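You operate a simulated robot arm through the tools that you are given. There is no shell and no other tool. Be economical: measure what you need, move in short steps, check, and stop when the job is done.

You are at the controls of a simulated two-armed robot. One attempt, no reset.

TASK
Wipe the coffee stain off the green tray, then stand the blue jar on it.
Fine: hold the tray while you wipe with the orange pad; pad in the green drawer, drawer shut. Set down upright: what you pick out. What is to be rubbed or washed off counts as gone when no trace of it is left.

It is judged by the outcome, as a careful person would: the job done as asked, and still so three seconds after it is handed in. It fails if anything else is knocked over, pushed out of place, dropped, spilled or broken.

THE ROBOT
Two 7-joint arms with two-finger parallel grippers on one trunk that stands fixed in place. Base frame: the origin is at the foot of the trunk, x ahead of it, y to its left, z up. Units: cm, degrees, N and s.
The left shoulder is at [7, 16.3, 117], the right one opposite. With the tool pointing down near the work surface each hand reaches from about 38 to 88 cm from the base axis, measured 20 degrees to its own side. Payload 3.43 kg a hand.
Tool frame (each hand has its own): the origin (TCP) lies between the finger pads and is the grasp point; the fingertips stand 3.4 cm ahead of it; z points along the fingers, y is the line along which they close. Largest opening 12.8 cm; finger width 2.4, thickness 1.2; the body of the gripper, 4.8 by 13 cm, starts 9.6 cm behind the TCP.
Orientation is told as [roll, pitch, yaw] about the base's x, y, z axes, in that order, counted from this pose: with the fingers straight down and closing along the base's y, the tool's x points along the base's -x, its y along +y and its z along -z.

THE INTERFACE
- The arms move only by the tool servo_tool. It takes "left_commands", "right_commands" or both (then of equal length, played together; a hand with none holds still); each is a list of rows, each an object of numbers (a shift or turn left out is 0, a gripper value left out holds the last): "wx", "wy", "wz": the turn, a rotation vector about the base's x, y, z in degrees; "x", "y", "z": the shift along the base's x, y, z in cm; "gripper": the gripper command, from -1 (shut) to 1 (fully open), values between in proportion. In form: [{"wx": .., "wy": .., "wz": .., "x": .., "y": .., "z": .., "gripper": ..}, ...]. A call has 1 to 10 rows; each row shifts and turns the commanded pose from where the row before left it. A row lasts 0.2 s, in which the tool goes at most 5 cm and 8.6 degrees; a call with a longer step from one row to the next is refused whole, and so is a gripper value outside its range. A pose out of reach is approached as far as the arm can. The call stops where the force on the tool passes 90 N (or 10 N more than at its start, if that is more) or the arm is blocked; 0.2 s more then pass. Each finger travels about 15.3 cm/s and halts on what it meets, pressing with about 24 N; the grip force reading is that of the motor and also rises with nothing between the fingers. The clock runs only during rows and for 0.2 s after the last one: add rows that do not move to give the fingers time. The reply holds the time, the measured pose of the TCP, the force on the tool along the base axes, the opening and the grip force, in the units named above and with some noise, with the torque about the TCP (base axes, N m) and any sound that the robot's microphone picked up.
- Cameras (640 x 400 px; columns grow to the right, rows downward): "scene" is now at [10.83, 5.22, 138.9]; the picture's right is [0.57, -0.82, 0.00], its down [-0.58, -0.40, -0.71] and it looks along [0.58, 0.40, -0.70] (base axes); focal length 295 px, centre (320, 200). "left" rides on the left gripper at [7.6, 1.1, -16] in its tool frame; the picture's right is [-0.15, 0.99, 0.00], its down [-0.88, -0.13, -0.46] and it looks along [-0.45, -0.07, 0.89] (tool axes); focal length 234 px, centre (320, 200). "right" rides on the right gripper at [7.6, -1.1, -16] in its tool frame; the picture's right is [0.15, 0.99, 0.00], its down [-0.88, 0.13, -0.46] and it looks along [-0.45, 0.07, 0.89] (tool axes); focal length 234 px, centre (320, 200). There is no depth. A picture from a camera that has moved, and an enlarged one, comes with that camera's place and axes in the base frame and with its lens. The place of the scene camera against the robot may be out by one fixed shift of up to 1.8 cm in any direction.
- camera(camera): a new picture of that camera. No time passes.
- raise_lower(by): slides the trunk up (or, below 0, down) by that many cm; the arms and the scene camera ride with it, the base frame stays. It gives what a move gives, with no picture.
- turn_head(pan, tilt): turns the head with the scene camera to pan (to the left, within 86 degrees either way) and tilt (down, from -29 to 69), counted from straight ahead of the robot. It gives what a move gives.
- enlarge(camera, box): a new picture of the part [left, top, right, bottom] of that camera's present view, enlarged. No time passes.
- sign_off(): hands the job in; it is judged then, once.

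Go step by step. Nothing tells you positions but the pictures and the camera data: compare them with the known pose of the tool, close in by small moves and look again before you grip or let go. The budget is 120 turns and 78 pictures, counting those below and the enlarged ones. Unless the task says otherwise, let go and move clear before handing in, and close with one line.

The tools are called after ">>>" as a command line: name --argument value ..., lists and objects as JSON in quotes. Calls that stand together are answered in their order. servo_tool: Moves the arms, as the interface text tells. Its arguments: {"type":"object","properties":{"left_commands":{"type":"array"},"right_commands":{"type":"array"}},"required":[]} The other tools are called the same way: raise_lower (by) slides the trunk up or down; turn_head (pan, tilt) turns the head that bears the scene camera; camera (camera) takes a picture; enlarge (camera, box) takes an enlarged picture of a part of a camera's view; sign_off () hands the job in.

At the start:

```text
time: 0.0
left_eef_pos: [37.79, 55.91, 110.66]
left_ee_rot: [0.1, 0.0, 0.0]
left_wrist_force: [-0.3, 0.0, -0.4]
left_ft_torque: [0.01, 0.02, 0.0]
left_grip_width: 12.79
left_finger_force: 0.1
right_eef_pos: [59.95, 5.44, 105.02]
right_ee_rot: [-0.1, 0.0, -0.1]
right_wrist_force: [-0.3, -0.6, 0.6]
right_ft_torque: [-0.01, 0.03, -0.01]
right_grip_width: 12.8
right_finger_force: 0.0
trunk travel left (down, up): [-65.0, 29.0]
head pan, tilt: [34.7, 44.7]
```

scene: 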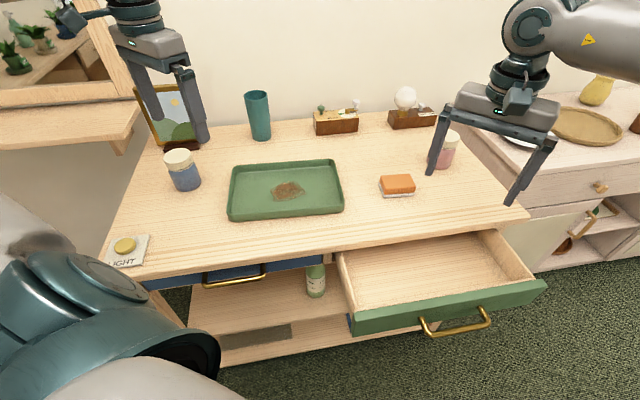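
right: 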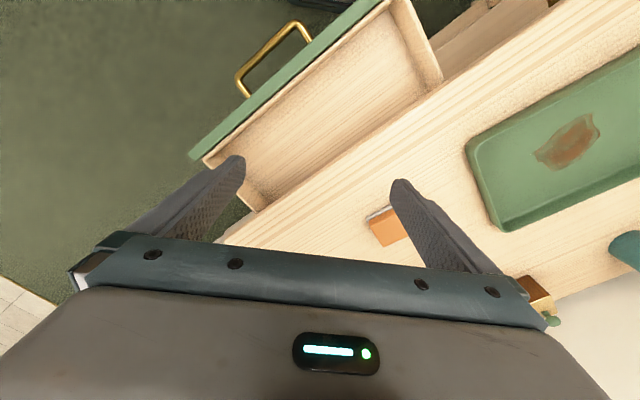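
left: 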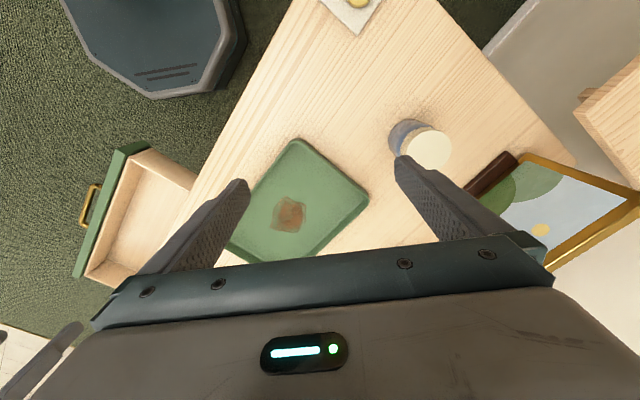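

I see the open green drawer, the tray with its stain near (55, 47, 82) and the orange pad near (76, 22, 82). Next I'll look closer at the pad, the tray and the jar.

>>> enlarge --camera "scene" --box '[340, 140, 460, 215]'

>>> enlarge --camera "scene" --box '[150, 130, 358, 260]'

>>> enlarge --camera "scene" --box '[310, 200, 566, 360]'

```text
5.33 times, centred on (400, 178) of scene
camera zoom: at [10.83, 5.22, 138.9], right [0.57, -0.82, 0.0], down [-0.58, -0.4, -0.71], along [0.58, 0.4, -0.7], focal length 1573 px, centre (-107, 320)
```

zoom: 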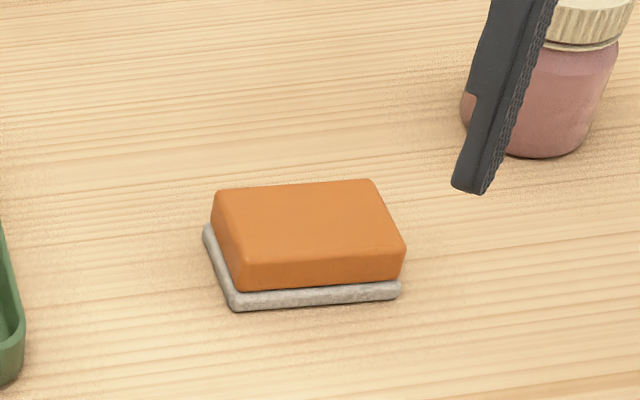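

```text
3.08 times, centred on (254, 195) of scene
camera zoom: at [10.83, 5.22, 138.9], right [0.57, -0.82, 0.0], down [-0.58, -0.4, -0.71], along [0.58, 0.4, -0.7], focal length 907 px, centre (523, 215)
```

zoom: 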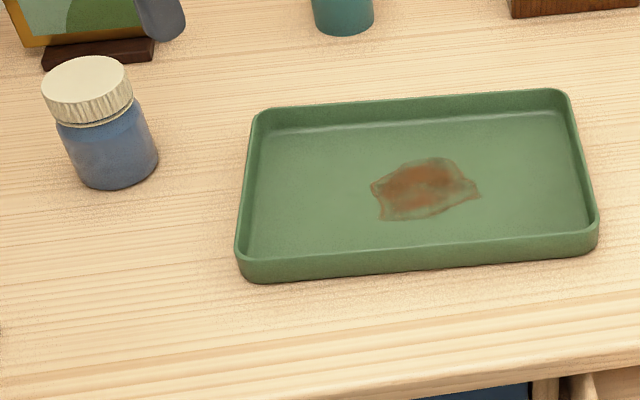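

```text
2.50 times, centred on (438, 280) of scene
camera zoom: at [10.83, 5.22, 138.9], right [0.57, -0.82, 0.0], down [-0.58, -0.4, -0.71], along [0.58, 0.4, -0.7], focal length 737 px, centre (25, 0)
```

zoom: 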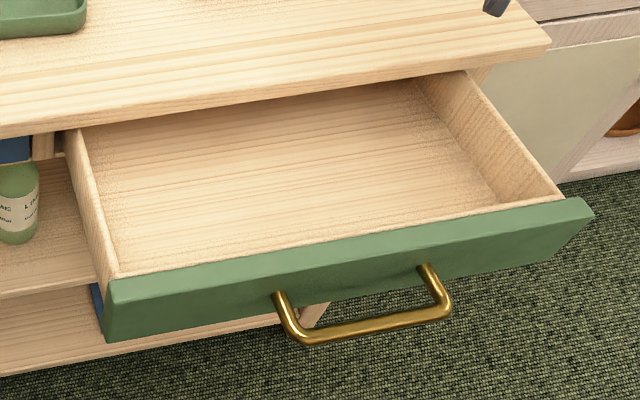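

The pad is about 9 x 6 cm and lies square to the tray, whose long side runs at about -47° in the base frame. I'll bring the left hand above the pad and swing the right hand clear.

>>> servo_tool --left_commands '[{"x": 3.6, "y": -3.2, "z": -1, "wz": 8.5}, {"x": 3.6, "y": -3.2, "z": -1, "wz": 8.5}, {"x": 3.6, "y": -3.2, "z": -1, "wz": 8.5}, {"x": 3.6, "y": -3.2, "z": -1, "wz": 8.5}, {"x": 3.6, "y": -3.2, "z": -1, "wz": 8.5}, {"x": 3.6, "y": -3.2, "z": -1}, {"x": 3.6, "y": -3.2, "z": -1}, {"x": 3.6, "y": -3.2, "z": -1}, {"x": 3.6, "y": -3.2, "z": -1}, {"x": 3.6, "y": -3.2, "z": -1}]' --right_commands '[{"y": -4}, {"y": -4}, {"y": -4}, {"y": -4}, {"x": -3}, {"x": -3}, {}, {}, {}, {}]'

>>> camera --camera "left"

>>> camera --camera "scene"

```text
time: 2.2
left_eef_pos: [69.65, 26.51, 101.74]
left_ee_rot: [-0.1, -0.1, 42.6]
left_wrist_force: [0.3, 0.0, 0.0]
left_ft_torque: [0.03, -0.01, -0.02]
left_grip_width: 12.78
left_finger_force: 0.1
left hand out of reach, approached as far as the arm can: row 10
right_eef_pos: [53.58, -10.55, 104.9]
right_ee_rot: [0.1, -0.1, 0.0]
right_wrist_force: [0.0, 0.0, -0.7]
right_ft_torque: [0.03, -0.02, 0.03]
right_grip_width: 12.82
right_finger_force: 0.1
trunk travel left (down, up): [-65.0, 29.0]
head pan, tilt: [34.7, 44.7]
```

```text
71 pictures are left
camera left: at [63.23, 22.25, 117.74], right [-0.56, 0.83, 0.0], down [0.74, 0.5, 0.46], along [0.38, 0.26, -0.89], focal length 234 px, centre (320, 200)
```

left: 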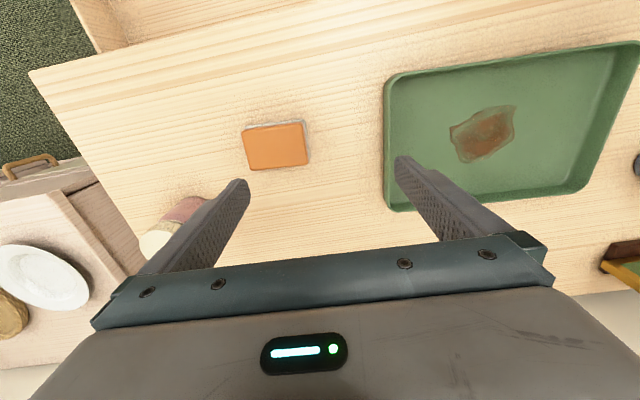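

```text
70 pictures are left
camera scene: at [10.65, 5.2, 138.93], right [0.57, -0.82, 0.0], down [-0.58, -0.4, -0.71], along [0.59, 0.41, -0.7], focal length 295 px, centre (320, 200)
```

scene: 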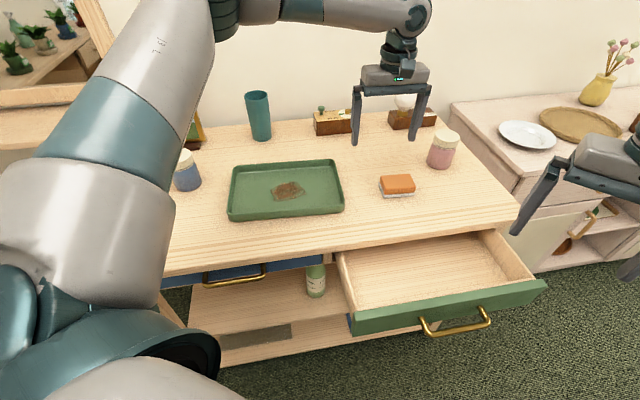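

The pad centre is at about (74, 21.9), and the left arm ran short of reach at this height. I'll lower the trunk a little, which brings the shoulders closer to working height.

>>> raise_lower --by -8

>>> servo_tool --left_commands '[{}]'

```text
time: 3.4
left_eef_pos: [69.75, 26.47, 93.65]
left_ee_rot: [-0.1, 0.0, 42.5]
left_wrist_force: [0.2, 0.3, 0.9]
left_ft_torque: [-0.01, 0.01, -0.01]
left_grip_width: 12.81
left_finger_force: 0.0
right_eef_pos: [53.65, -10.61, 96.87]
right_ee_rot: [-0.1, 0.0, 0.1]
right_wrist_force: [0.5, 0.4, 0.1]
right_ft_torque: [-0.03, -0.02, -0.01]
right_grip_width: 12.79
right_finger_force: 0.2
trunk travel left (down, up): [-57.0, 37.0]
head pan, tilt: [34.7, 44.7]
```

```text
time: 3.8
left_eef_pos: [69.57, 26.46, 93.68]
left_ee_rot: [-0.1, 0.0, 42.5]
left_wrist_force: [0.1, 0.4, 0.2]
left_ft_torque: [0.0, 0.0, -0.01]
left_grip_width: 12.8
left_finger_force: 0.1
right_eef_pos: [53.72, -10.64, 97.01]
right_ee_rot: [0.0, 0.0, 0.0]
right_wrist_force: [0.0, -0.6, -0.6]
right_ft_torque: [0.01, 0.0, -0.02]
right_grip_width: 12.78
right_finger_force: 0.0
trunk travel left (down, up): [-57.0, 37.0]
head pan, tilt: [34.7, 44.7]
```

I'm moving over the pad.

>>> servo_tool --left_commands '[{"x": 1.5, "y": -1.6, "z": -1}, {"x": 1.5, "y": -1.5, "z": -1}, {"x": 1.4, "y": -1.5, "z": -1}, {}]'

>>> camera --camera "left"

```text
time: 4.8
left_eef_pos: [68.78, 25.6, 91.97]
left_ee_rot: [-0.2, -0.1, 42.4]
left_wrist_force: [-0.1, -0.9, 0.3]
left_ft_torque: [0.04, -0.02, -0.02]
left_grip_width: 12.78
left_finger_force: 0.0
left hand out of reach, approached as far as the arm can: row 1, 2, 3
right_eef_pos: [53.81, -10.65, 97.03]
right_ee_rot: [-0.1, 0.1, -0.1]
right_wrist_force: [-0.1, -0.8, 0.5]
right_ft_torque: [0.02, 0.0, 0.01]
right_grip_width: 12.82
right_finger_force: 0.0
trunk travel left (down, up): [-57.0, 37.0]
head pan, tilt: [34.7, 44.7]
```

```text
69 pictures are left
camera left: at [62.43, 21.43, 107.92], right [-0.56, 0.83, 0.0], down [0.74, 0.5, 0.46], along [0.38, 0.25, -0.89], focal length 234 px, centre (320, 200)
```

left: 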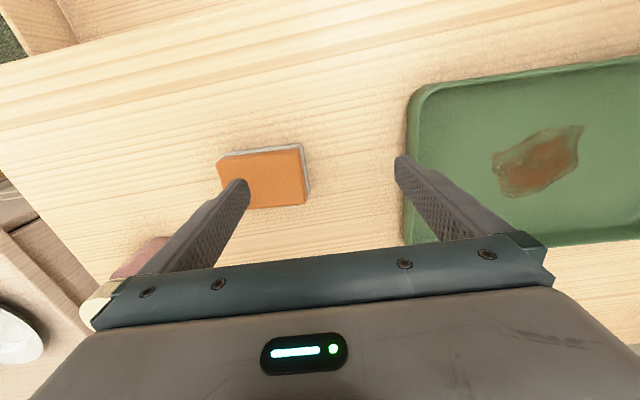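

The reach limit isn't caused by height, since it got no better when I lowered the trunk. I'll test whether yaw is the cause by turning back some of it while moving out.

>>> servo_tool --left_commands '[{"wz": -8}, {"wz": -8}, {"wz": -8}, {"x": 2, "y": -1.3}, {"x": 2, "y": -1.3}, {"x": 1.3, "y": -1}]'

```text
time: 6.2
left_eef_pos: [69.02, 25.65, 92.89]
left_ee_rot: [-0.3, -0.1, 18.5]
left_wrist_force: [-0.4, -0.1, -0.8]
left_ft_torque: [0.01, 0.01, 0.01]
left_grip_width: 12.8
left_finger_force: 0.1
left hand out of reach, approached as far as the arm can: row 4, 5, 6
right_eef_pos: [53.74, -10.72, 96.96]
right_ee_rot: [0.0, 0.1, 0.0]
right_wrist_force: [-0.2, -0.5, 0.4]
right_ft_torque: [-0.02, -0.01, 0.02]
right_grip_width: 12.79
right_finger_force: 0.0
trunk travel left (down, up): [-57.0, 37.0]
head pan, tilt: [34.7, 44.7]
```

>>> camera --camera "scene"

```text
68 pictures are left
camera scene: at [10.84, 5.21, 130.9], right [0.57, -0.82, 0.0], down [-0.58, -0.4, -0.71], along [0.58, 0.4, -0.7], focal length 295 px, centre (320, 200)
```

scene: 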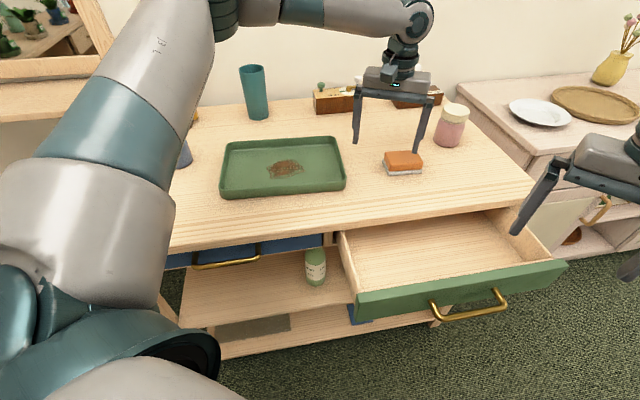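

The arm isn't straight, so a joint limit related to its height relative to the shoulder is likely. I'll back off, raise the trunk again, and go out at a lower relative height.

>>> servo_tool --left_commands '[{"x": -4, "y": -1, "wz": 8}, {"x": -4, "y": -1, "wz": 8}, {"wz": 8}]'

>>> raise_lower --by 8

>>> servo_tool --left_commands '[{"z": -4}, {"z": -4}, {"z": -3}, {"x": 2.5, "y": -0.5}, {"x": 3, "y": -0.5}, {"x": 3, "y": -0.5}, {}]'

```text
time: 7.0
left_eef_pos: [60.87, 23.55, 92.66]
left_ee_rot: [-0.2, 0.2, 42.8]
left_wrist_force: [-0.4, 0.1, -0.4]
left_ft_torque: [0.01, 0.02, 0.02]
left_grip_width: 12.8
left_finger_force: 0.1
right_eef_pos: [53.95, -10.76, 96.9]
right_ee_rot: [0.0, 0.0, 0.0]
right_wrist_force: [0.1, -0.3, -0.2]
right_ft_torque: [-0.01, 0.01, 0.0]
right_grip_width: 12.81
right_finger_force: 0.1
trunk travel left (down, up): [-57.0, 37.0]
head pan, tilt: [34.7, 44.7]
```

```text
time: 8.1
left_eef_pos: [60.92, 23.71, 100.84]
left_ee_rot: [-0.1, -0.1, 42.6]
left_wrist_force: [-0.4, 1.7, 0.2]
left_ft_torque: [-0.02, 0.01, 0.02]
left_grip_width: 12.8
left_finger_force: 0.1
right_eef_pos: [53.83, -10.68, 104.84]
right_ee_rot: [0.0, -0.1, 0.0]
right_wrist_force: [-0.7, -0.1, -0.7]
right_ft_torque: [0.01, 0.0, 0.0]
right_grip_width: 12.8
right_finger_force: 0.0
trunk travel left (down, up): [-65.0, 29.0]
head pan, tilt: [34.7, 44.7]
```

```text
time: 9.7
left_eef_pos: [65.56, 25.5, 92.29]
left_ee_rot: [-0.1, -0.1, 42.6]
left_wrist_force: [0.0, 0.7, -1.0]
left_ft_torque: [0.01, 0.0, 0.0]
left_grip_width: 12.82
left_finger_force: 0.1
left hand out of reach, approached as far as the arm can: row 4, 5, 6
right_eef_pos: [53.7, -10.63, 104.92]
right_ee_rot: [0.0, 0.1, 0.0]
right_wrist_force: [0.3, 0.5, -0.1]
right_ft_torque: [0.01, 0.01, -0.02]
right_grip_width: 12.81
right_finger_force: 0.0
trunk travel left (down, up): [-65.0, 29.0]
head pan, tilt: [34.7, 44.7]
```

Reach shrinks as the hand goes lower relative to the shoulder, so a lower trunk is what helps. I'll raise both hands, then bring the trunk well down.

>>> servo_tool --left_commands '[{"z": 4, "x": -1.5}, {"z": 4, "x": -1.5}, {"z": 4}, {"z": 4}, {"z": 4}]' --right_commands '[{"z": 3}, {"z": 3}, {"z": 3}, {"z": 3}, {"z": 3}]'

>>> raise_lower --by -22

>>> servo_tool --left_commands '[{"x": 2.5, "y": -1}, {"x": 2.5, "y": -1}, {"x": 2.5, "y": -1}, {"x": 2.5, "y": -1}]'

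>>> camera --camera "scene"

```text
time: 10.9
left_eef_pos: [62.49, 25.65, 112.59]
left_ee_rot: [-0.1, 0.0, 42.4]
left_wrist_force: [0.5, -0.5, 0.8]
left_ft_torque: [-0.05, -0.07, 0.05]
left_grip_width: 12.81
left_finger_force: 0.0
right_eef_pos: [53.61, -10.75, 120.14]
right_ee_rot: [-0.1, -0.1, 0.0]
right_wrist_force: [0.4, -0.3, -0.4]
right_ft_torque: [-0.01, -0.01, 0.0]
right_grip_width: 12.8
right_finger_force: 0.1
trunk travel left (down, up): [-65.0, 29.0]
head pan, tilt: [34.7, 44.7]
```

```text
time: 13.3
left_eef_pos: [62.66, 25.64, 90.37]
left_ee_rot: [-0.1, -0.1, 42.4]
left_wrist_force: [0.3, 0.2, 0.5]
left_ft_torque: [0.0, 0.03, 0.01]
left_grip_width: 12.8
left_finger_force: 0.2
right_eef_pos: [53.73, -10.79, 98.1]
right_ee_rot: [0.0, 0.0, -0.1]
right_wrist_force: [-0.6, 0.0, 0.2]
right_ft_torque: [0.03, -0.01, 0.02]
right_grip_width: 12.78
right_finger_force: 0.0
trunk travel left (down, up): [-43.0, 51.0]
head pan, tilt: [34.7, 44.7]
```

```text
time: 14.3
left_eef_pos: [68.69, 24.47, 89.9]
left_ee_rot: [-0.2, 0.0, 42.5]
left_wrist_force: [0.1, -0.1, 0.4]
left_ft_torque: [-0.02, 0.02, -0.02]
left_grip_width: 12.82
left_finger_force: 0.0
left hand out of reach, approached as far as the arm can: row 3, 4
right_eef_pos: [53.64, -10.83, 98.06]
right_ee_rot: [0.0, 0.0, 0.1]
right_wrist_force: [-0.4, -0.6, 0.1]
right_ft_torque: [0.0, 0.03, -0.01]
right_grip_width: 12.8
right_finger_force: 0.1
trunk travel left (down, up): [-43.0, 51.0]
head pan, tilt: [34.7, 44.7]
```

```text
67 pictures are left
camera scene: at [10.91, 5.23, 116.89], right [0.57, -0.82, 0.0], down [-0.58, -0.4, -0.71], along [0.58, 0.4, -0.7], focal length 295 px, centre (320, 200)
```

scene: 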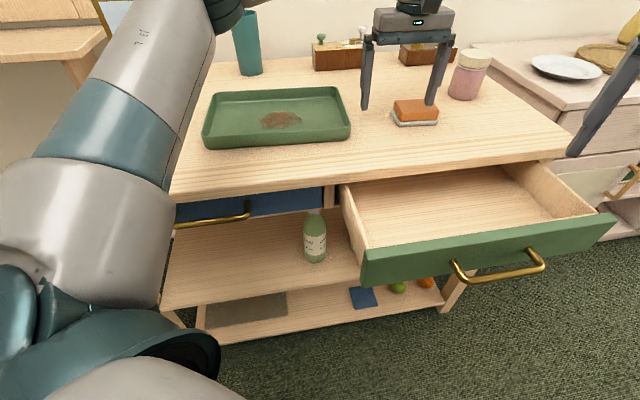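

Reach inward is capped at about 63 cm from the shoulder, whatever the height or yaw. I'll lean the tool 21° so the fingers point outward and the wrist sits nearer the robot, then extend.

>>> servo_tool --left_commands '[{"wx": 4.77, "wy": -5.1}, {"wx": 4.77, "wy": -5.1}, {"wx": 4.77, "wy": -5.1}, {"x": 1.8, "y": -0.8}, {"x": 1.8, "y": -0.8}, {"x": 1.7, "y": -0.8}, {}]'

>>> camera --camera "left"

```text
time: 15.9
left_eef_pos: [70.94, 25.84, 89.37]
left_ee_rot: [0.0, -21.1, 42.5]
left_wrist_force: [0.3, 0.0, 0.7]
left_ft_torque: [-0.04, 0.01, 0.01]
left_grip_width: 12.8
left_finger_force: 0.1
left hand out of reach, approached as far as the arm can: row 4, 5, 6
right_eef_pos: [53.7, -10.72, 98.06]
right_ee_rot: [0.0, 0.0, 0.1]
right_wrist_force: [0.3, 0.2, -0.2]
right_ft_torque: [-0.03, 0.0, 0.0]
right_grip_width: 12.79
right_finger_force: 0.1
trunk travel left (down, up): [-43.0, 51.0]
head pan, tilt: [34.7, 44.7]
```

```text
66 pictures are left
camera left: at [60.67, 17.96, 101.72], right [-0.57, 0.82, 0.05], down [0.57, 0.35, 0.74], along [0.59, 0.45, -0.67], focal length 234 px, centre (320, 200)
```

left: 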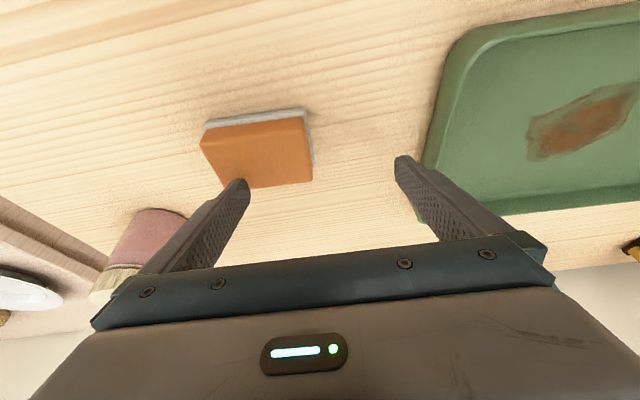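

>>> servo_tool --left_commands '[{"x": -3, "y": -2}, {"x": -3, "y": -3}, {"y": -4}, {"y": -4}, {"x": 3}, {"x": 3}, {"x": 3}]'

```text
time: 17.5
left_eef_pos: [69.51, 24.53, 89.11]
left_ee_rot: [0.1, -21.0, 42.5]
left_wrist_force: [-0.3, -0.6, 2.7]
left_ft_torque: [-0.18, -0.11, -0.09]
left_grip_width: 12.8
left_finger_force: 0.2
left hand out of reach, approached as far as the arm can: row 2, 3, 4, 5, 6, 7
right_eef_pos: [53.73, -10.72, 98.01]
right_ee_rot: [0.0, 0.0, 0.0]
right_wrist_force: [0.5, -0.8, -0.1]
right_ft_torque: [0.02, -0.03, -0.03]
right_grip_width: 12.8
right_finger_force: 0.0
trunk travel left (down, up): [-43.0, 51.0]
head pan, tilt: [34.7, 44.7]
```

The limit is inward reach on this elbow posture, and the right arm started further across on its own side. I'll retract the left hand, straighten it, and see whether the elbow re-poses.

>>> servo_tool --left_commands '[{"x": -3, "z": 2, "wx": -4.77, "wy": 5.1}, {"x": -4, "z": 2, "wx": -4.77, "wy": 5.1}, {"x": -4, "z": 2, "wx": -4.77, "wy": 5.1}, {"x": -4, "z": 2, "wz": -8.4}, {"x": -4, "z": 2, "wz": -8.4}, {"wz": -8.4}, {"y": -4, "wz": -8.4}, {"y": -4, "wz": -8.4}, {"y": -4}, {"y": -4}]'

>>> camera --camera "scene"

```text
time: 19.7
left_eef_pos: [49.89, 13.47, 97.88]
left_ee_rot: [-0.1, -0.2, 0.6]
left_wrist_force: [0.0, -0.2, -0.3]
left_ft_torque: [-0.01, 0.03, 0.04]
left_grip_width: 12.81
left_finger_force: 0.1
left hand out of reach, approached as far as the arm can: row 9, 10
right_eef_pos: [53.57, -10.68, 98.18]
right_ee_rot: [0.0, -0.1, 0.0]
right_wrist_force: [0.2, -0.5, 0.1]
right_ft_torque: [0.0, 0.0, 0.01]
right_grip_width: 12.82
right_finger_force: 0.1
trunk travel left (down, up): [-43.0, 51.0]
head pan, tilt: [34.7, 44.7]
```

```text
65 pictures are left
camera scene: at [10.74, 5.22, 116.92], right [0.57, -0.82, 0.0], down [-0.58, -0.4, -0.71], along [0.58, 0.41, -0.7], focal length 295 px, centre (320, 200)
```

scene: 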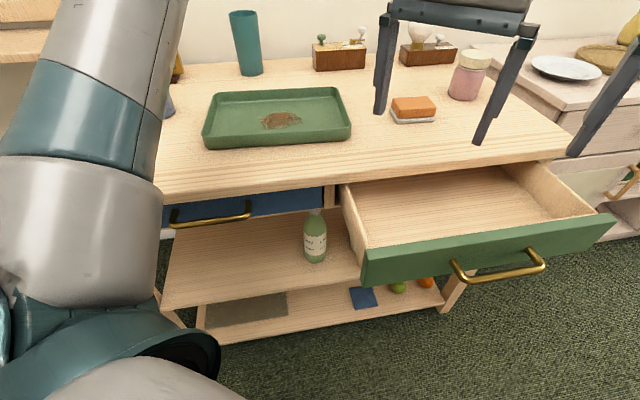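

The left arm's inward limit stays, so I'll try the right arm on the pad. I'm moving the left hand back out to its side first.

>>> servo_tool --left_commands '[{"y": 4.5, "z": 1}, {"y": 4.5, "z": 1}, {"y": 4.5, "z": 1}, {"y": 4.5, "z": 1}, {"y": 4.5, "x": -2}, {"y": 4.5, "x": -2}, {"y": 4.5, "x": -2}, {"y": 4.5, "x": -2}, {}, {}]' --right_commands '[{}, {}, {"y": 4, "z": 1, "wz": 8.5}, {"y": 4, "z": 1, "wz": 8.5}, {"x": 2, "y": 4, "wz": 8.5}, {"x": 3, "y": 4, "wz": 8.5}, {"x": 3, "y": 4, "wz": 8.5}, {"x": 3, "y": 4}, {"x": 3, "y": 4}, {"x": 3, "y": 3}]'

>>> camera --camera "right"

>>> camera --camera "scene"

```text
time: 21.9
left_eef_pos: [42.01, 49.41, 101.74]
left_ee_rot: [-0.1, -0.1, 0.6]
left_wrist_force: [0.6, 0.0, 0.4]
left_ft_torque: [0.0, 0.02, 0.02]
left_grip_width: 12.82
left_finger_force: 0.1
right_eef_pos: [65.82, 16.89, 97.5]
right_ee_rot: [-0.1, 0.0, 42.5]
right_wrist_force: [-0.6, 0.2, -0.3]
right_ft_torque: [-0.03, -0.01, -0.05]
right_grip_width: 12.8
right_finger_force: 0.0
right hand out of reach, approached as far as the arm can: row 9, 10
trunk travel left (down, up): [-43.0, 51.0]
head pan, tilt: [34.7, 44.7]
```

```text
64 pictures are left
camera right: at [60.98, 10.85, 113.41], right [-0.78, 0.63, 0.0], down [0.56, 0.69, 0.46], along [0.29, 0.35, -0.89], focal length 234 px, centre (320, 200)
```

right: 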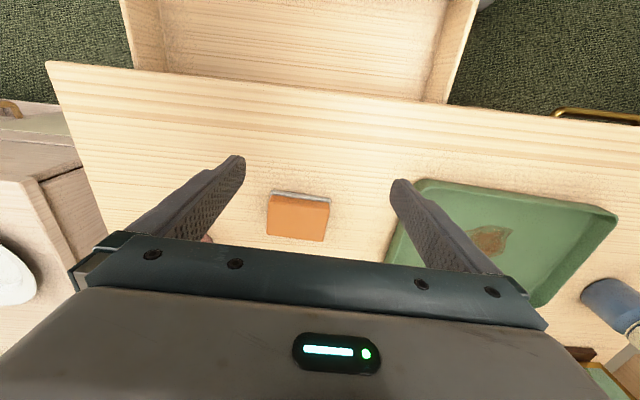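

```text
63 pictures are left
camera scene: at [10.87, 5.22, 116.9], right [0.57, -0.82, 0.0], down [-0.58, -0.4, -0.71], along [0.58, 0.4, -0.7], focal length 295 px, centre (320, 200)
```

scene: 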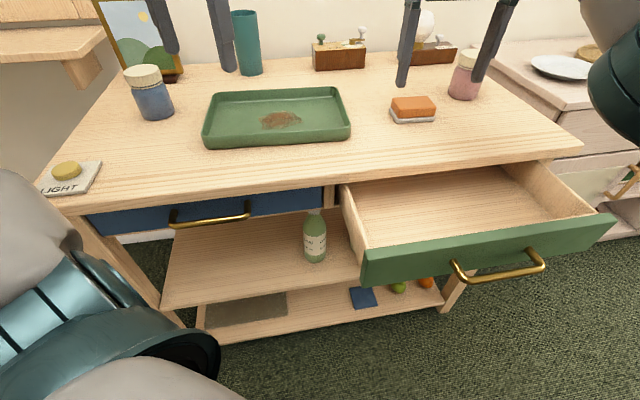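

The right arm gets further across than the left did. I'll drop toward working height and push on toward the pad.

>>> servo_tool --right_commands '[{"z": -4}, {"z": -3.5}, {"x": 2, "y": 1.5}, {"x": 2, "y": 1.5}, {"x": 2, "y": 1.5}, {"x": 2, "y": 1.5}]'

```text
time: 23.3
left_eef_pos: [42.08, 49.43, 101.7]
left_ee_rot: [0.0, 0.0, 0.5]
left_wrist_force: [-0.6, -0.3, -0.4]
left_ft_torque: [0.03, -0.02, 0.03]
left_grip_width: 12.79
left_finger_force: 0.1
right_eef_pos: [67.34, 18.23, 90.1]
right_ee_rot: [0.0, -0.1, 42.4]
right_wrist_force: [-0.7, 0.1, -0.4]
right_ft_torque: [-0.01, -0.03, 0.01]
right_grip_width: 12.82
right_finger_force: 0.0
right hand out of reach, approached as far as the arm can: row 4, 5, 6
trunk travel left (down, up): [-43.0, 51.0]
head pan, tilt: [34.7, 44.7]
```

With the wrist about 20 cm above the grasp point, the best trunk height is roughly 10 cm higher than now. I'll lean the right tool outward 21°, raise the trunk 10, and reach for the pad, and later pass it to the left hand beside the tray.

>>> servo_tool --right_commands '[{"wx": 4.77, "wy": -5.1}, {"wx": 4.77, "wy": -5.1}, {"wx": 4.77, "wy": -5.1}]'

>>> raise_lower --by 10

>>> servo_tool --right_commands '[{"z": -4}, {"z": -4}, {"x": 2, "y": 1.2}, {"x": 2, "y": 1.2}, {"x": 2.3, "y": 1.2}, {}]'

>>> camera --camera "right"

```text
time: 24.1
left_eef_pos: [41.93, 49.37, 101.75]
left_ee_rot: [0.0, 0.0, 0.5]
left_wrist_force: [-0.5, -0.2, -0.6]
left_ft_torque: [-0.01, 0.0, 0.04]
left_grip_width: 12.8
left_finger_force: 0.0
right_eef_pos: [67.26, 18.19, 90.16]
right_ee_rot: [0.3, -21.1, 42.3]
right_wrist_force: [-0.4, 0.2, 0.5]
right_ft_torque: [0.01, 0.0, -0.01]
right_grip_width: 12.81
right_finger_force: 0.0
trunk travel left (down, up): [-43.0, 51.0]
head pan, tilt: [34.7, 44.7]
```

```text
time: 25.4
left_eef_pos: [42.01, 49.47, 111.7]
left_ee_rot: [0.0, 0.1, 0.5]
left_wrist_force: [0.2, 0.1, 0.0]
left_ft_torque: [0.0, -0.01, 0.01]
left_grip_width: 12.79
left_finger_force: 0.0
right_eef_pos: [67.34, 18.19, 100.15]
right_ee_rot: [0.2, -21.0, 42.4]
right_wrist_force: [0.5, 0.5, -0.5]
right_ft_torque: [0.02, 0.0, 0.0]
right_grip_width: 12.81
right_finger_force: 0.0
trunk travel left (down, up): [-53.0, 41.0]
head pan, tilt: [34.7, 44.7]
```

```text
time: 26.8
left_eef_pos: [41.97, 49.45, 111.74]
left_ee_rot: [-0.2, -0.1, 0.5]
left_wrist_force: [0.7, -0.2, -0.2]
left_ft_torque: [0.01, -0.03, 0.01]
left_grip_width: 12.82
left_finger_force: 0.0
right_eef_pos: [73.67, 21.79, 92.23]
right_ee_rot: [0.3, -21.0, 42.4]
right_wrist_force: [-0.8, -0.5, -0.4]
right_ft_torque: [-0.02, 0.03, 0.01]
right_grip_width: 12.78
right_finger_force: 0.1
trunk travel left (down, up): [-53.0, 41.0]
head pan, tilt: [34.7, 44.7]
```

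```text
62 pictures are left
camera right: at [65.06, 12.27, 104.37], right [-0.77, 0.64, -0.05], down [0.4, 0.54, 0.74], along [0.5, 0.55, -0.67], focal length 234 px, centre (320, 200)
```

right: 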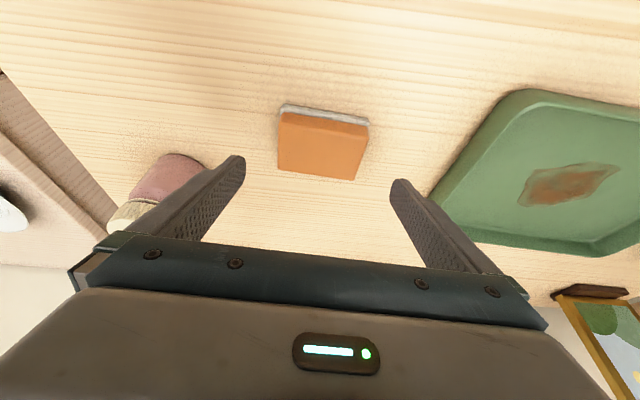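

The right hand reaches the pad and is nearly centred on it. I'm descending most of the way, then checking.

>>> servo_tool --right_commands '[{"z": -2.5}, {"z": -2.5}, {}]'

>>> camera --camera "right"

>>> enlarge --camera "scene" --box '[330, 60, 522, 180]'

```text
time: 27.6
left_eef_pos: [41.92, 49.58, 111.79]
left_ee_rot: [-0.1, 0.1, 0.6]
left_wrist_force: [0.2, 0.0, -0.6]
left_ft_torque: [0.03, 0.01, 0.01]
left_grip_width: 12.82
left_finger_force: 0.2
right_eef_pos: [73.59, 21.86, 87.16]
right_ee_rot: [0.3, -21.0, 42.4]
right_wrist_force: [-0.1, -0.2, -0.1]
right_ft_torque: [-0.01, -0.01, 0.01]
right_grip_width: 12.79
right_finger_force: 0.1
trunk travel left (down, up): [-53.0, 41.0]
head pan, tilt: [34.7, 44.7]
```

```text
61 pictures are left
camera right: at [65.0, 12.33, 99.23], right [-0.77, 0.64, -0.05], down [0.4, 0.54, 0.74], along [0.5, 0.55, -0.67], focal length 234 px, centre (320, 200)
```

right: 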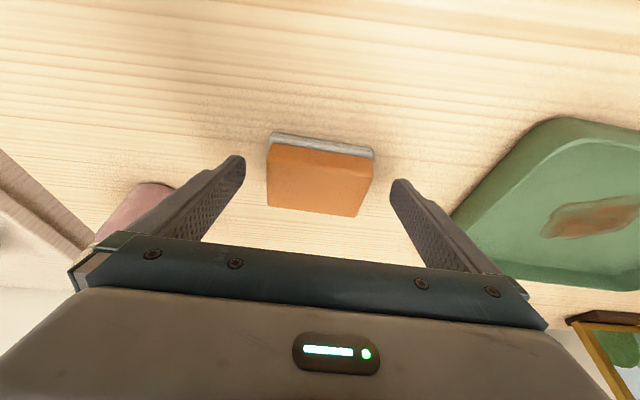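

```text
3.33 times, centred on (426, 120) of scene
camera zoom: at [10.81, 5.23, 126.91], right [0.57, -0.82, 0.0], down [-0.58, -0.4, -0.71], along [0.58, 0.4, -0.7], focal length 983 px, centre (-33, 467)
```

zoom: 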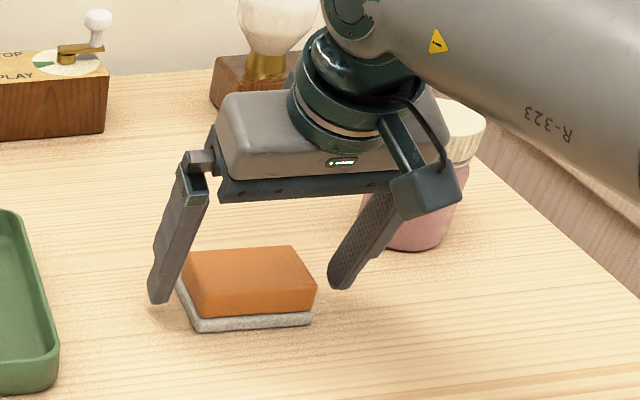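

The fingers straddle the pad well. I'm going down 2 cm more and closing.

>>> servo_tool --right_commands '[{"z": -1}, {"z": -0.9}, {"gripper": -0.2}, {"gripper": -0.2}, {"gripper": -0.2}, {"gripper": 0.1}]'

>>> enlarge --camera "scene" --box '[330, 60, 522, 180]'

```text
time: 29.0
left_eef_pos: [41.85, 49.24, 111.9]
left_ee_rot: [-0.1, -0.1, 0.5]
left_wrist_force: [-0.3, 0.6, 0.4]
left_ft_torque: [0.04, -0.03, -0.03]
left_grip_width: 12.79
left_finger_force: 0.0
right_eef_pos: [73.69, 21.65, 85.6]
right_ee_rot: [0.0, -21.3, 42.4]
right_wrist_force: [8.0, -6.5, 26.2]
right_ft_torque: [-1.08, -1.16, 0.07]
right_grip_width: 8.89
right_finger_force: 24.6
trunk travel left (down, up): [-53.0, 41.0]
head pan, tilt: [34.7, 44.7]
```

```text
3.33 times, centred on (426, 120) of scene
camera zoom: at [10.61, 5.07, 126.95], right [0.57, -0.82, 0.0], down [-0.58, -0.4, -0.71], along [0.59, 0.41, -0.7], focal length 983 px, centre (-33, 467)
```

zoom: 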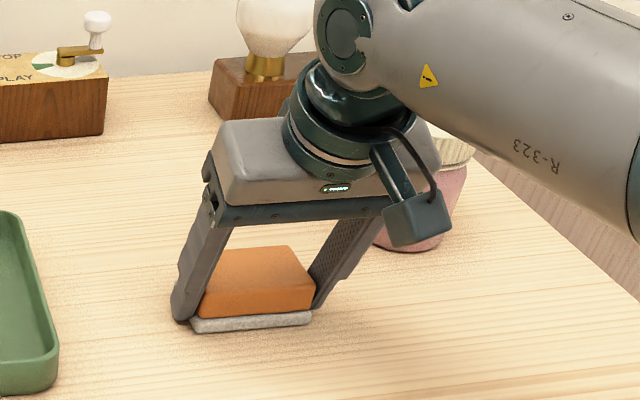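

The pad is held, and contact puts the table top at about z = 82. I'm lifting and carrying the pad to the strip in front of the tray.

>>> servo_tool --right_commands '[{"z": 3, "gripper": -0.6}, {"z": 4}, {"x": -4.4, "y": 1.4}, {"x": -4.5, "y": 1.5}, {"x": -4.5, "y": 1.5}, {"x": -4.5, "y": 1.5}, {"x": -4.5, "y": 1.4}, {}, {}]'

>>> camera --camera "scene"

>>> camera --camera "right"

```text
time: 31.0
left_eef_pos: [41.89, 49.57, 111.72]
left_ee_rot: [-0.1, 0.0, 0.6]
left_wrist_force: [0.1, 0.5, 0.3]
left_ft_torque: [-0.03, -0.02, -0.02]
left_grip_width: 12.79
left_finger_force: 0.0
right_eef_pos: [51.39, 29.19, 92.31]
right_ee_rot: [0.2, -21.0, 42.3]
right_wrist_force: [0.3, 0.3, -0.9]
right_ft_torque: [-0.04, -0.01, -0.03]
right_grip_width: 8.91
right_finger_force: 24.1
trunk travel left (down, up): [-53.0, 41.0]
head pan, tilt: [34.7, 44.7]
```

```text
58 pictures are left
camera scene: at [10.8, 5.25, 126.91], right [0.57, -0.82, 0.0], down [-0.58, -0.4, -0.71], along [0.58, 0.4, -0.7], focal length 295 px, centre (320, 200)
```

scene: 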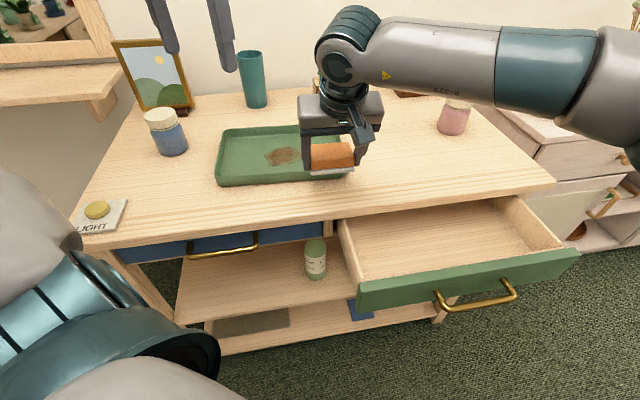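

```text
57 pictures are left
camera right: at [42.79, 19.74, 104.35], right [-0.77, 0.64, -0.05], down [0.4, 0.54, 0.74], along [0.5, 0.55, -0.67], focal length 234 px, centre (320, 200)
```

right: 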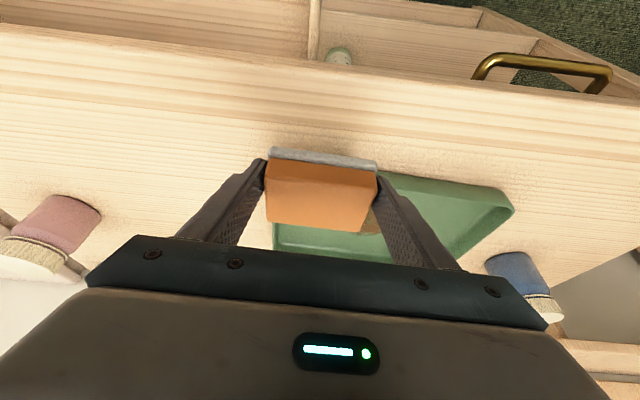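

The pad is held well. Before handing it over, I'll test whether the right hand can reach the stain itself, moving the left hand out of the way.

>>> servo_tool --left_commands '[{"y": 4}, {"y": 4}, {"y": 4}, {}, {}, {}, {}]' --right_commands '[{"x": 0.5, "y": 2}, {"x": 0.5, "y": 3.5}, {"x": 0.5, "y": 3.5}, {"x": 0.5, "y": 3.5}, {"x": 0.8, "y": 3.5}, {"x": 0.8, "y": 3}, {}]'

```text
time: 32.6
left_eef_pos: [42.06, 61.53, 111.64]
left_ee_rot: [-0.1, 0.0, 0.5]
left_wrist_force: [0.0, 0.1, 0.2]
left_ft_torque: [-0.02, 0.02, -0.01]
left_grip_width: 12.78
left_finger_force: 0.1
right_eef_pos: [52.79, 35.54, 92.3]
right_ee_rot: [0.3, -21.0, 42.5]
right_wrist_force: [0.5, -0.6, -0.7]
right_ft_torque: [0.03, 0.04, -0.01]
right_grip_width: 8.89
right_finger_force: 24.1
right hand out of reach, approached as far as the arm can: row 3, 4, 5, 6
trunk travel left (down, up): [-53.0, 41.0]
head pan, tilt: [34.7, 44.7]
```

The right arm can't swing that far inward, so I'll do the hand-over. I'm setting the pad down on the strip in front of the tray.

>>> servo_tool --right_commands '[{"x": -0.7, "y": -3.3}, {"x": -0.7, "y": -3.3}, {"z": -3}, {"z": -2.5}, {"z": -0.9}, {}]'

>>> camera --camera "scene"

```text
time: 34.0
left_eef_pos: [41.93, 61.42, 111.59]
left_ee_rot: [-0.1, 0.0, 0.6]
left_wrist_force: [-0.1, -0.1, -0.1]
left_ft_torque: [0.02, 0.0, -0.02]
left_grip_width: 12.82
left_finger_force: 0.0
right_eef_pos: [51.28, 28.95, 85.78]
right_ee_rot: [0.2, -21.0, 42.3]
right_wrist_force: [-0.2, 0.0, -0.8]
right_ft_torque: [0.08, -0.02, -0.01]
right_grip_width: 8.88
right_finger_force: 24.3
trunk travel left (down, up): [-53.0, 41.0]
head pan, tilt: [34.7, 44.7]
```

```text
56 pictures are left
camera scene: at [10.84, 5.22, 126.9], right [0.57, -0.82, 0.0], down [-0.58, -0.4, -0.71], along [0.58, 0.4, -0.7], focal length 295 px, centre (320, 200)
```

scene: 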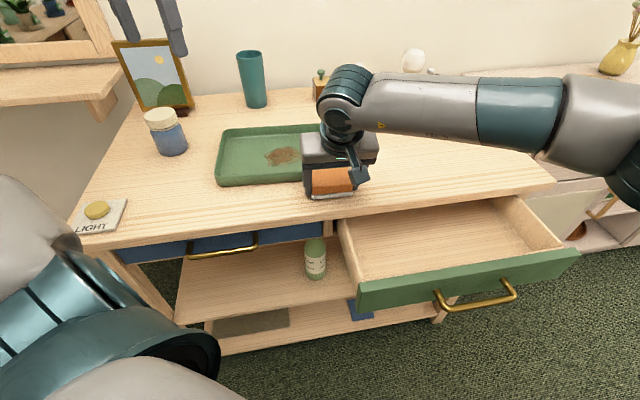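

The pad is on the table between the tray and the table edge. I'm releasing and lifting clear.

>>> servo_tool --right_commands '[{"z": -0.2}, {"gripper": 0.8}, {"gripper": 0.8}, {"z": 3}, {"z": 4}, {"x": 1.5, "y": -4, "z": 1}, {"x": 1.5, "y": -4, "z": 1}, {"x": 1.5, "y": -4}, {"x": 1.5, "y": -4}, {"x": 1.5, "y": -4}]'

>>> enlarge --camera "scene" --box '[200, 100, 392, 220]'

```text
time: 36.2
left_eef_pos: [42.06, 61.28, 111.69]
left_ee_rot: [0.0, 0.0, 0.5]
left_wrist_force: [-0.1, 0.0, -0.7]
left_ft_torque: [0.05, 0.02, 0.0]
left_grip_width: 12.81
left_finger_force: 0.1
right_eef_pos: [58.77, 8.87, 94.61]
right_ee_rot: [0.4, -21.0, 42.3]
right_wrist_force: [0.5, -0.1, 0.0]
right_ft_torque: [0.03, -0.02, 0.03]
right_grip_width: 11.51
right_finger_force: 0.1
trunk travel left (down, up): [-53.0, 41.0]
head pan, tilt: [34.7, 44.7]
```

```text
3.33 times, centred on (296, 160) of scene
camera zoom: at [10.87, 5.06, 126.91], right [0.57, -0.82, 0.0], down [-0.58, -0.4, -0.71], along [0.58, 0.41, -0.7], focal length 983 px, centre (400, 333)
```

zoom: 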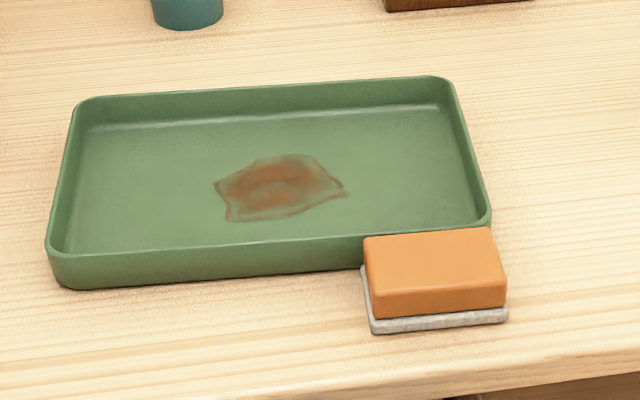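

The pad sits just in front of the tray's right corner. I'm bringing the left hand above it.

>>> servo_tool --left_commands '[{"x": 1, "y": -3.1, "z": -1, "wz": 8.4}, {"x": 1, "y": -3.1, "z": -1, "wz": 8.4}, {"x": 1, "y": -3.1, "z": -1, "wz": 8.4}, {"x": 1, "y": -3.1, "z": -1, "wz": 8.4}, {"x": 1, "y": -3.1, "z": -1, "wz": 8.4}, {"x": 1, "y": -3.1, "z": -2}, {"x": 1, "y": -3.1, "z": -2}, {"x": 1, "y": -3.1, "z": -3}, {"x": 1, "y": -3.1, "z": -3}, {"x": 0.8, "y": -3, "z": -2}]'

>>> camera --camera "left"

```text
time: 38.4
left_eef_pos: [51.99, 30.55, 94.61]
left_ee_rot: [0.0, 0.0, 42.5]
left_wrist_force: [0.9, -0.3, 0.7]
left_ft_torque: [0.03, 0.05, -0.05]
left_grip_width: 12.79
left_finger_force: 0.1
right_eef_pos: [58.74, 8.97, 94.67]
right_ee_rot: [0.3, -21.1, 42.4]
right_wrist_force: [1.0, 0.9, -0.2]
right_ft_torque: [0.03, 0.01, 0.03]
right_grip_width: 11.54
right_finger_force: 0.0
trunk travel left (down, up): [-53.0, 41.0]
head pan, tilt: [34.7, 44.7]
```

```text
54 pictures are left
camera left: at [45.62, 26.19, 110.57], right [-0.56, 0.83, 0.0], down [0.74, 0.5, 0.46], along [0.38, 0.26, -0.89], focal length 234 px, centre (320, 200)
```

left: 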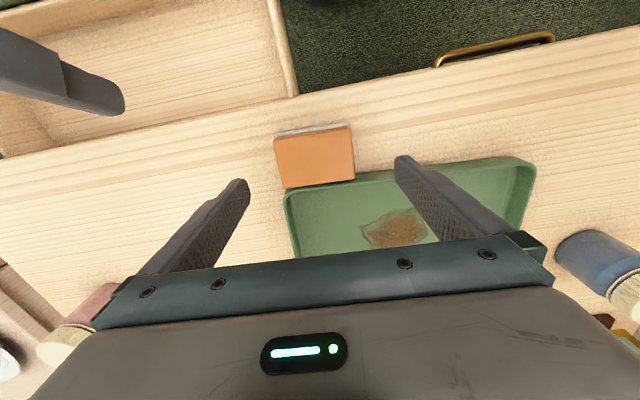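

The pad is centred at about (52.5, 30.4) and lined up with the left hand. I'm descending to grip its upper part so the fingertips stay above the scrubbing face.

>>> servo_tool --left_commands '[{"x": 0.3, "y": -0.1, "z": -3}, {"z": -3}, {"z": -2.1}, {"gripper": -0.2}, {"gripper": -0.2}, {"gripper": -0.5}, {"gripper": -0.5}]'

>>> enlarge --camera "scene" --box '[200, 80, 392, 200]'

```text
time: 40.0
left_eef_pos: [52.08, 30.41, 86.47]
left_ee_rot: [-0.1, 0.0, 42.5]
left_wrist_force: [-0.3, -0.7, -1.1]
left_ft_torque: [-0.01, -0.01, 0.0]
left_grip_width: 8.89
left_finger_force: 24.2
right_eef_pos: [58.53, 9.05, 94.7]
right_ee_rot: [0.2, -21.0, 42.4]
right_wrist_force: [-0.6, -0.6, 0.5]
right_ft_torque: [0.03, 0.0, -0.02]
right_grip_width: 11.51
right_finger_force: 0.0
trunk travel left (down, up): [-53.0, 41.0]
head pan, tilt: [34.7, 44.7]
```

```text
3.33 times, centred on (296, 140) of scene
camera zoom: at [10.84, 5.22, 126.9], right [0.57, -0.82, 0.0], down [-0.58, -0.4, -0.71], along [0.58, 0.4, -0.7], focal length 983 px, centre (400, 400)
```

zoom: 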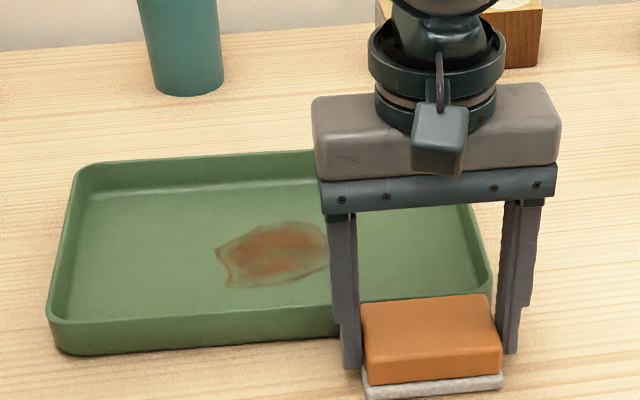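

The pad is gripped. I'm lifting it over the tray to the left of the stain, then bringing the right hand above the tray's right rim, partly closed.

>>> servo_tool --left_commands '[{"z": 4}, {"z": 4.5}, {"x": -0.8, "y": 4.3}, {"x": -0.8, "y": 4.3}, {"x": -0.8, "y": 4.3}, {"x": -0.8, "y": 4.3}, {"x": -0.8, "y": 4.3}, {}, {}, {}]' --right_commands '[{}, {}, {"gripper": 0}, {"x": 0.3, "y": 3.8}, {"x": 0.3, "y": 3.8}, {"x": 0.3, "y": 3.8}, {"x": 0.3, "y": 3.8}, {"x": 0.3, "y": 3.8}, {"x": 0.2, "y": 3.6}, {}]'

>>> camera --camera "right"

>>> camera --camera "scene"

```text
time: 42.2
left_eef_pos: [48.09, 51.66, 95.12]
left_ee_rot: [-0.1, -0.1, 42.5]
left_wrist_force: [0.9, 0.4, -0.8]
left_ft_torque: [0.02, -0.01, -0.02]
left_grip_width: 8.91
left_finger_force: 23.6
right_eef_pos: [60.57, 31.48, 94.81]
right_ee_rot: [0.2, -21.0, 42.4]
right_wrist_force: [-0.1, -1.0, 0.3]
right_ft_torque: [0.04, -0.01, 0.0]
right_grip_width: 6.39
right_finger_force: 0.1
trunk travel left (down, up): [-53.0, 41.0]
head pan, tilt: [34.7, 44.7]
```

```text
52 pictures are left
camera right: at [52.05, 22.08, 106.79], right [-0.77, 0.64, -0.05], down [0.4, 0.54, 0.74], along [0.5, 0.55, -0.67], focal length 234 px, centre (320, 200)
```

right: 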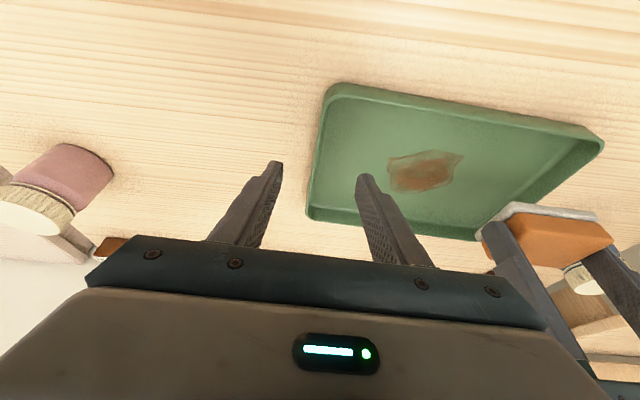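

```text
51 pictures are left
camera scene: at [10.87, 5.11, 126.9], right [0.57, -0.82, 0.0], down [-0.58, -0.4, -0.71], along [0.58, 0.41, -0.7], focal length 295 px, centre (320, 200)
```

scene: 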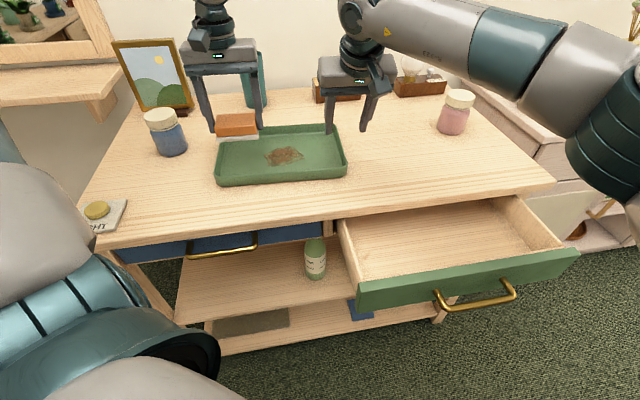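

The rim lies midway between the right fingers, about 4.5 cm in from the near corner. I'm descending to straddle it.

>>> servo_tool --right_commands '[{"z": -3}, {"z": -3}, {"z": -1.5}, {}]'

>>> enlarge --camera "right" --box '[200, 60, 456, 220]'

>>> enlarge --camera "scene" --box '[270, 80, 430, 180]'

```text
time: 43.2
left_eef_pos: [48.19, 51.9, 95.03]
left_ee_rot: [-0.1, 0.0, 42.5]
left_wrist_force: [0.7, 0.8, -0.4]
left_ft_torque: [0.02, -0.01, 0.02]
left_grip_width: 8.93
left_finger_force: 23.9
right_eef_pos: [60.51, 31.58, 87.13]
right_ee_rot: [0.2, -21.1, 42.5]
right_wrist_force: [0.6, -0.3, 0.2]
right_ft_torque: [0.0, 0.01, 0.0]
right_grip_width: 6.42
right_finger_force: 0.1
trunk travel left (down, up): [-53.0, 41.0]
head pan, tilt: [34.7, 44.7]
```

```text
2.50 times, centred on (328, 140) of right
camera zoom: at [51.93, 22.12, 99.24], right [-0.77, 0.64, -0.05], down [0.4, 0.54, 0.74], along [0.5, 0.55, -0.67], focal length 585 px, centre (300, 350)
```

zoom: 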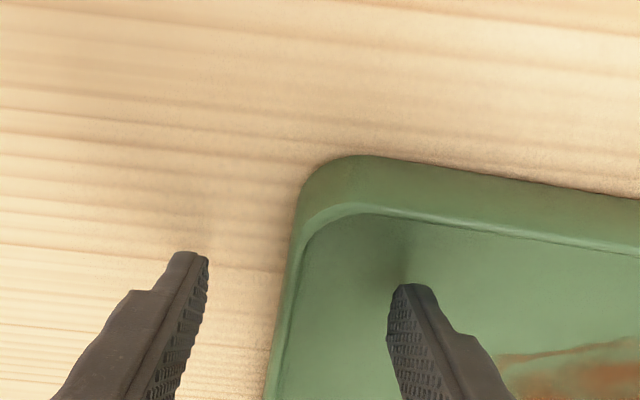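

```text
4.00 times, centred on (350, 130) of scene
camera zoom: at [10.83, 5.22, 126.9], right [0.57, -0.82, 0.0], down [-0.58, -0.4, -0.71], along [0.58, 0.4, -0.7], focal length 1180 px, centre (200, 480)
```

zoom: 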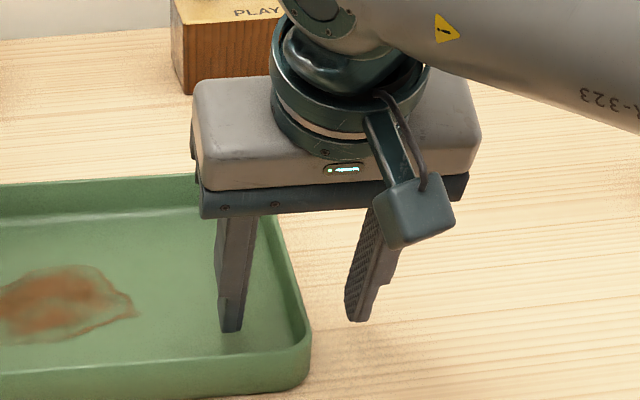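

The rim is centred between the fingers. I'm lowering slightly and closing on it.

>>> servo_tool --right_commands '[{"z": -0.4}, {"gripper": -0.6}, {"gripper": -0.8}, {"gripper": -1}, {}]'

>>> enlarge --camera "scene" --box '[190, 80, 382, 200]'

```text
time: 44.4
left_eef_pos: [48.02, 51.88, 95.01]
left_ee_rot: [-0.2, 0.0, 42.5]
left_wrist_force: [-0.2, 0.3, -1.0]
left_ft_torque: [-0.02, -0.01, 0.01]
left_grip_width: 8.89
left_finger_force: 23.9
right_eef_pos: [60.46, 31.56, 86.63]
right_ee_rot: [0.3, -21.0, 42.4]
right_wrist_force: [0.2, -0.5, -0.3]
right_ft_torque: [0.0, -0.14, -0.15]
right_grip_width: 0.37
right_finger_force: 23.6
trunk travel left (down, up): [-53.0, 41.0]
head pan, tilt: [34.7, 44.7]
```

```text
3.33 times, centred on (286, 140) of scene
camera zoom: at [10.85, 5.23, 126.9], right [0.57, -0.82, 0.0], down [-0.58, -0.4, -0.71], along [0.58, 0.4, -0.7], focal length 983 px, centre (433, 400)
```

zoom: 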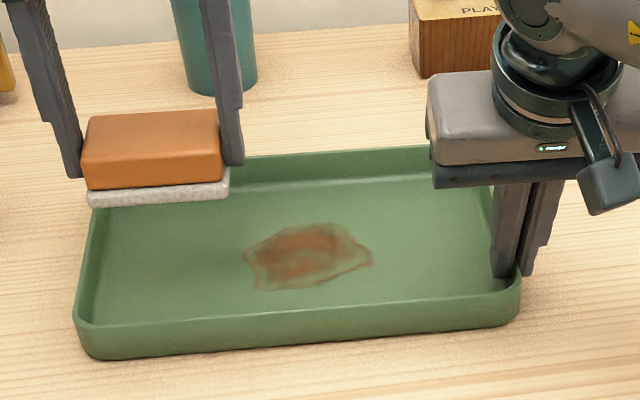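

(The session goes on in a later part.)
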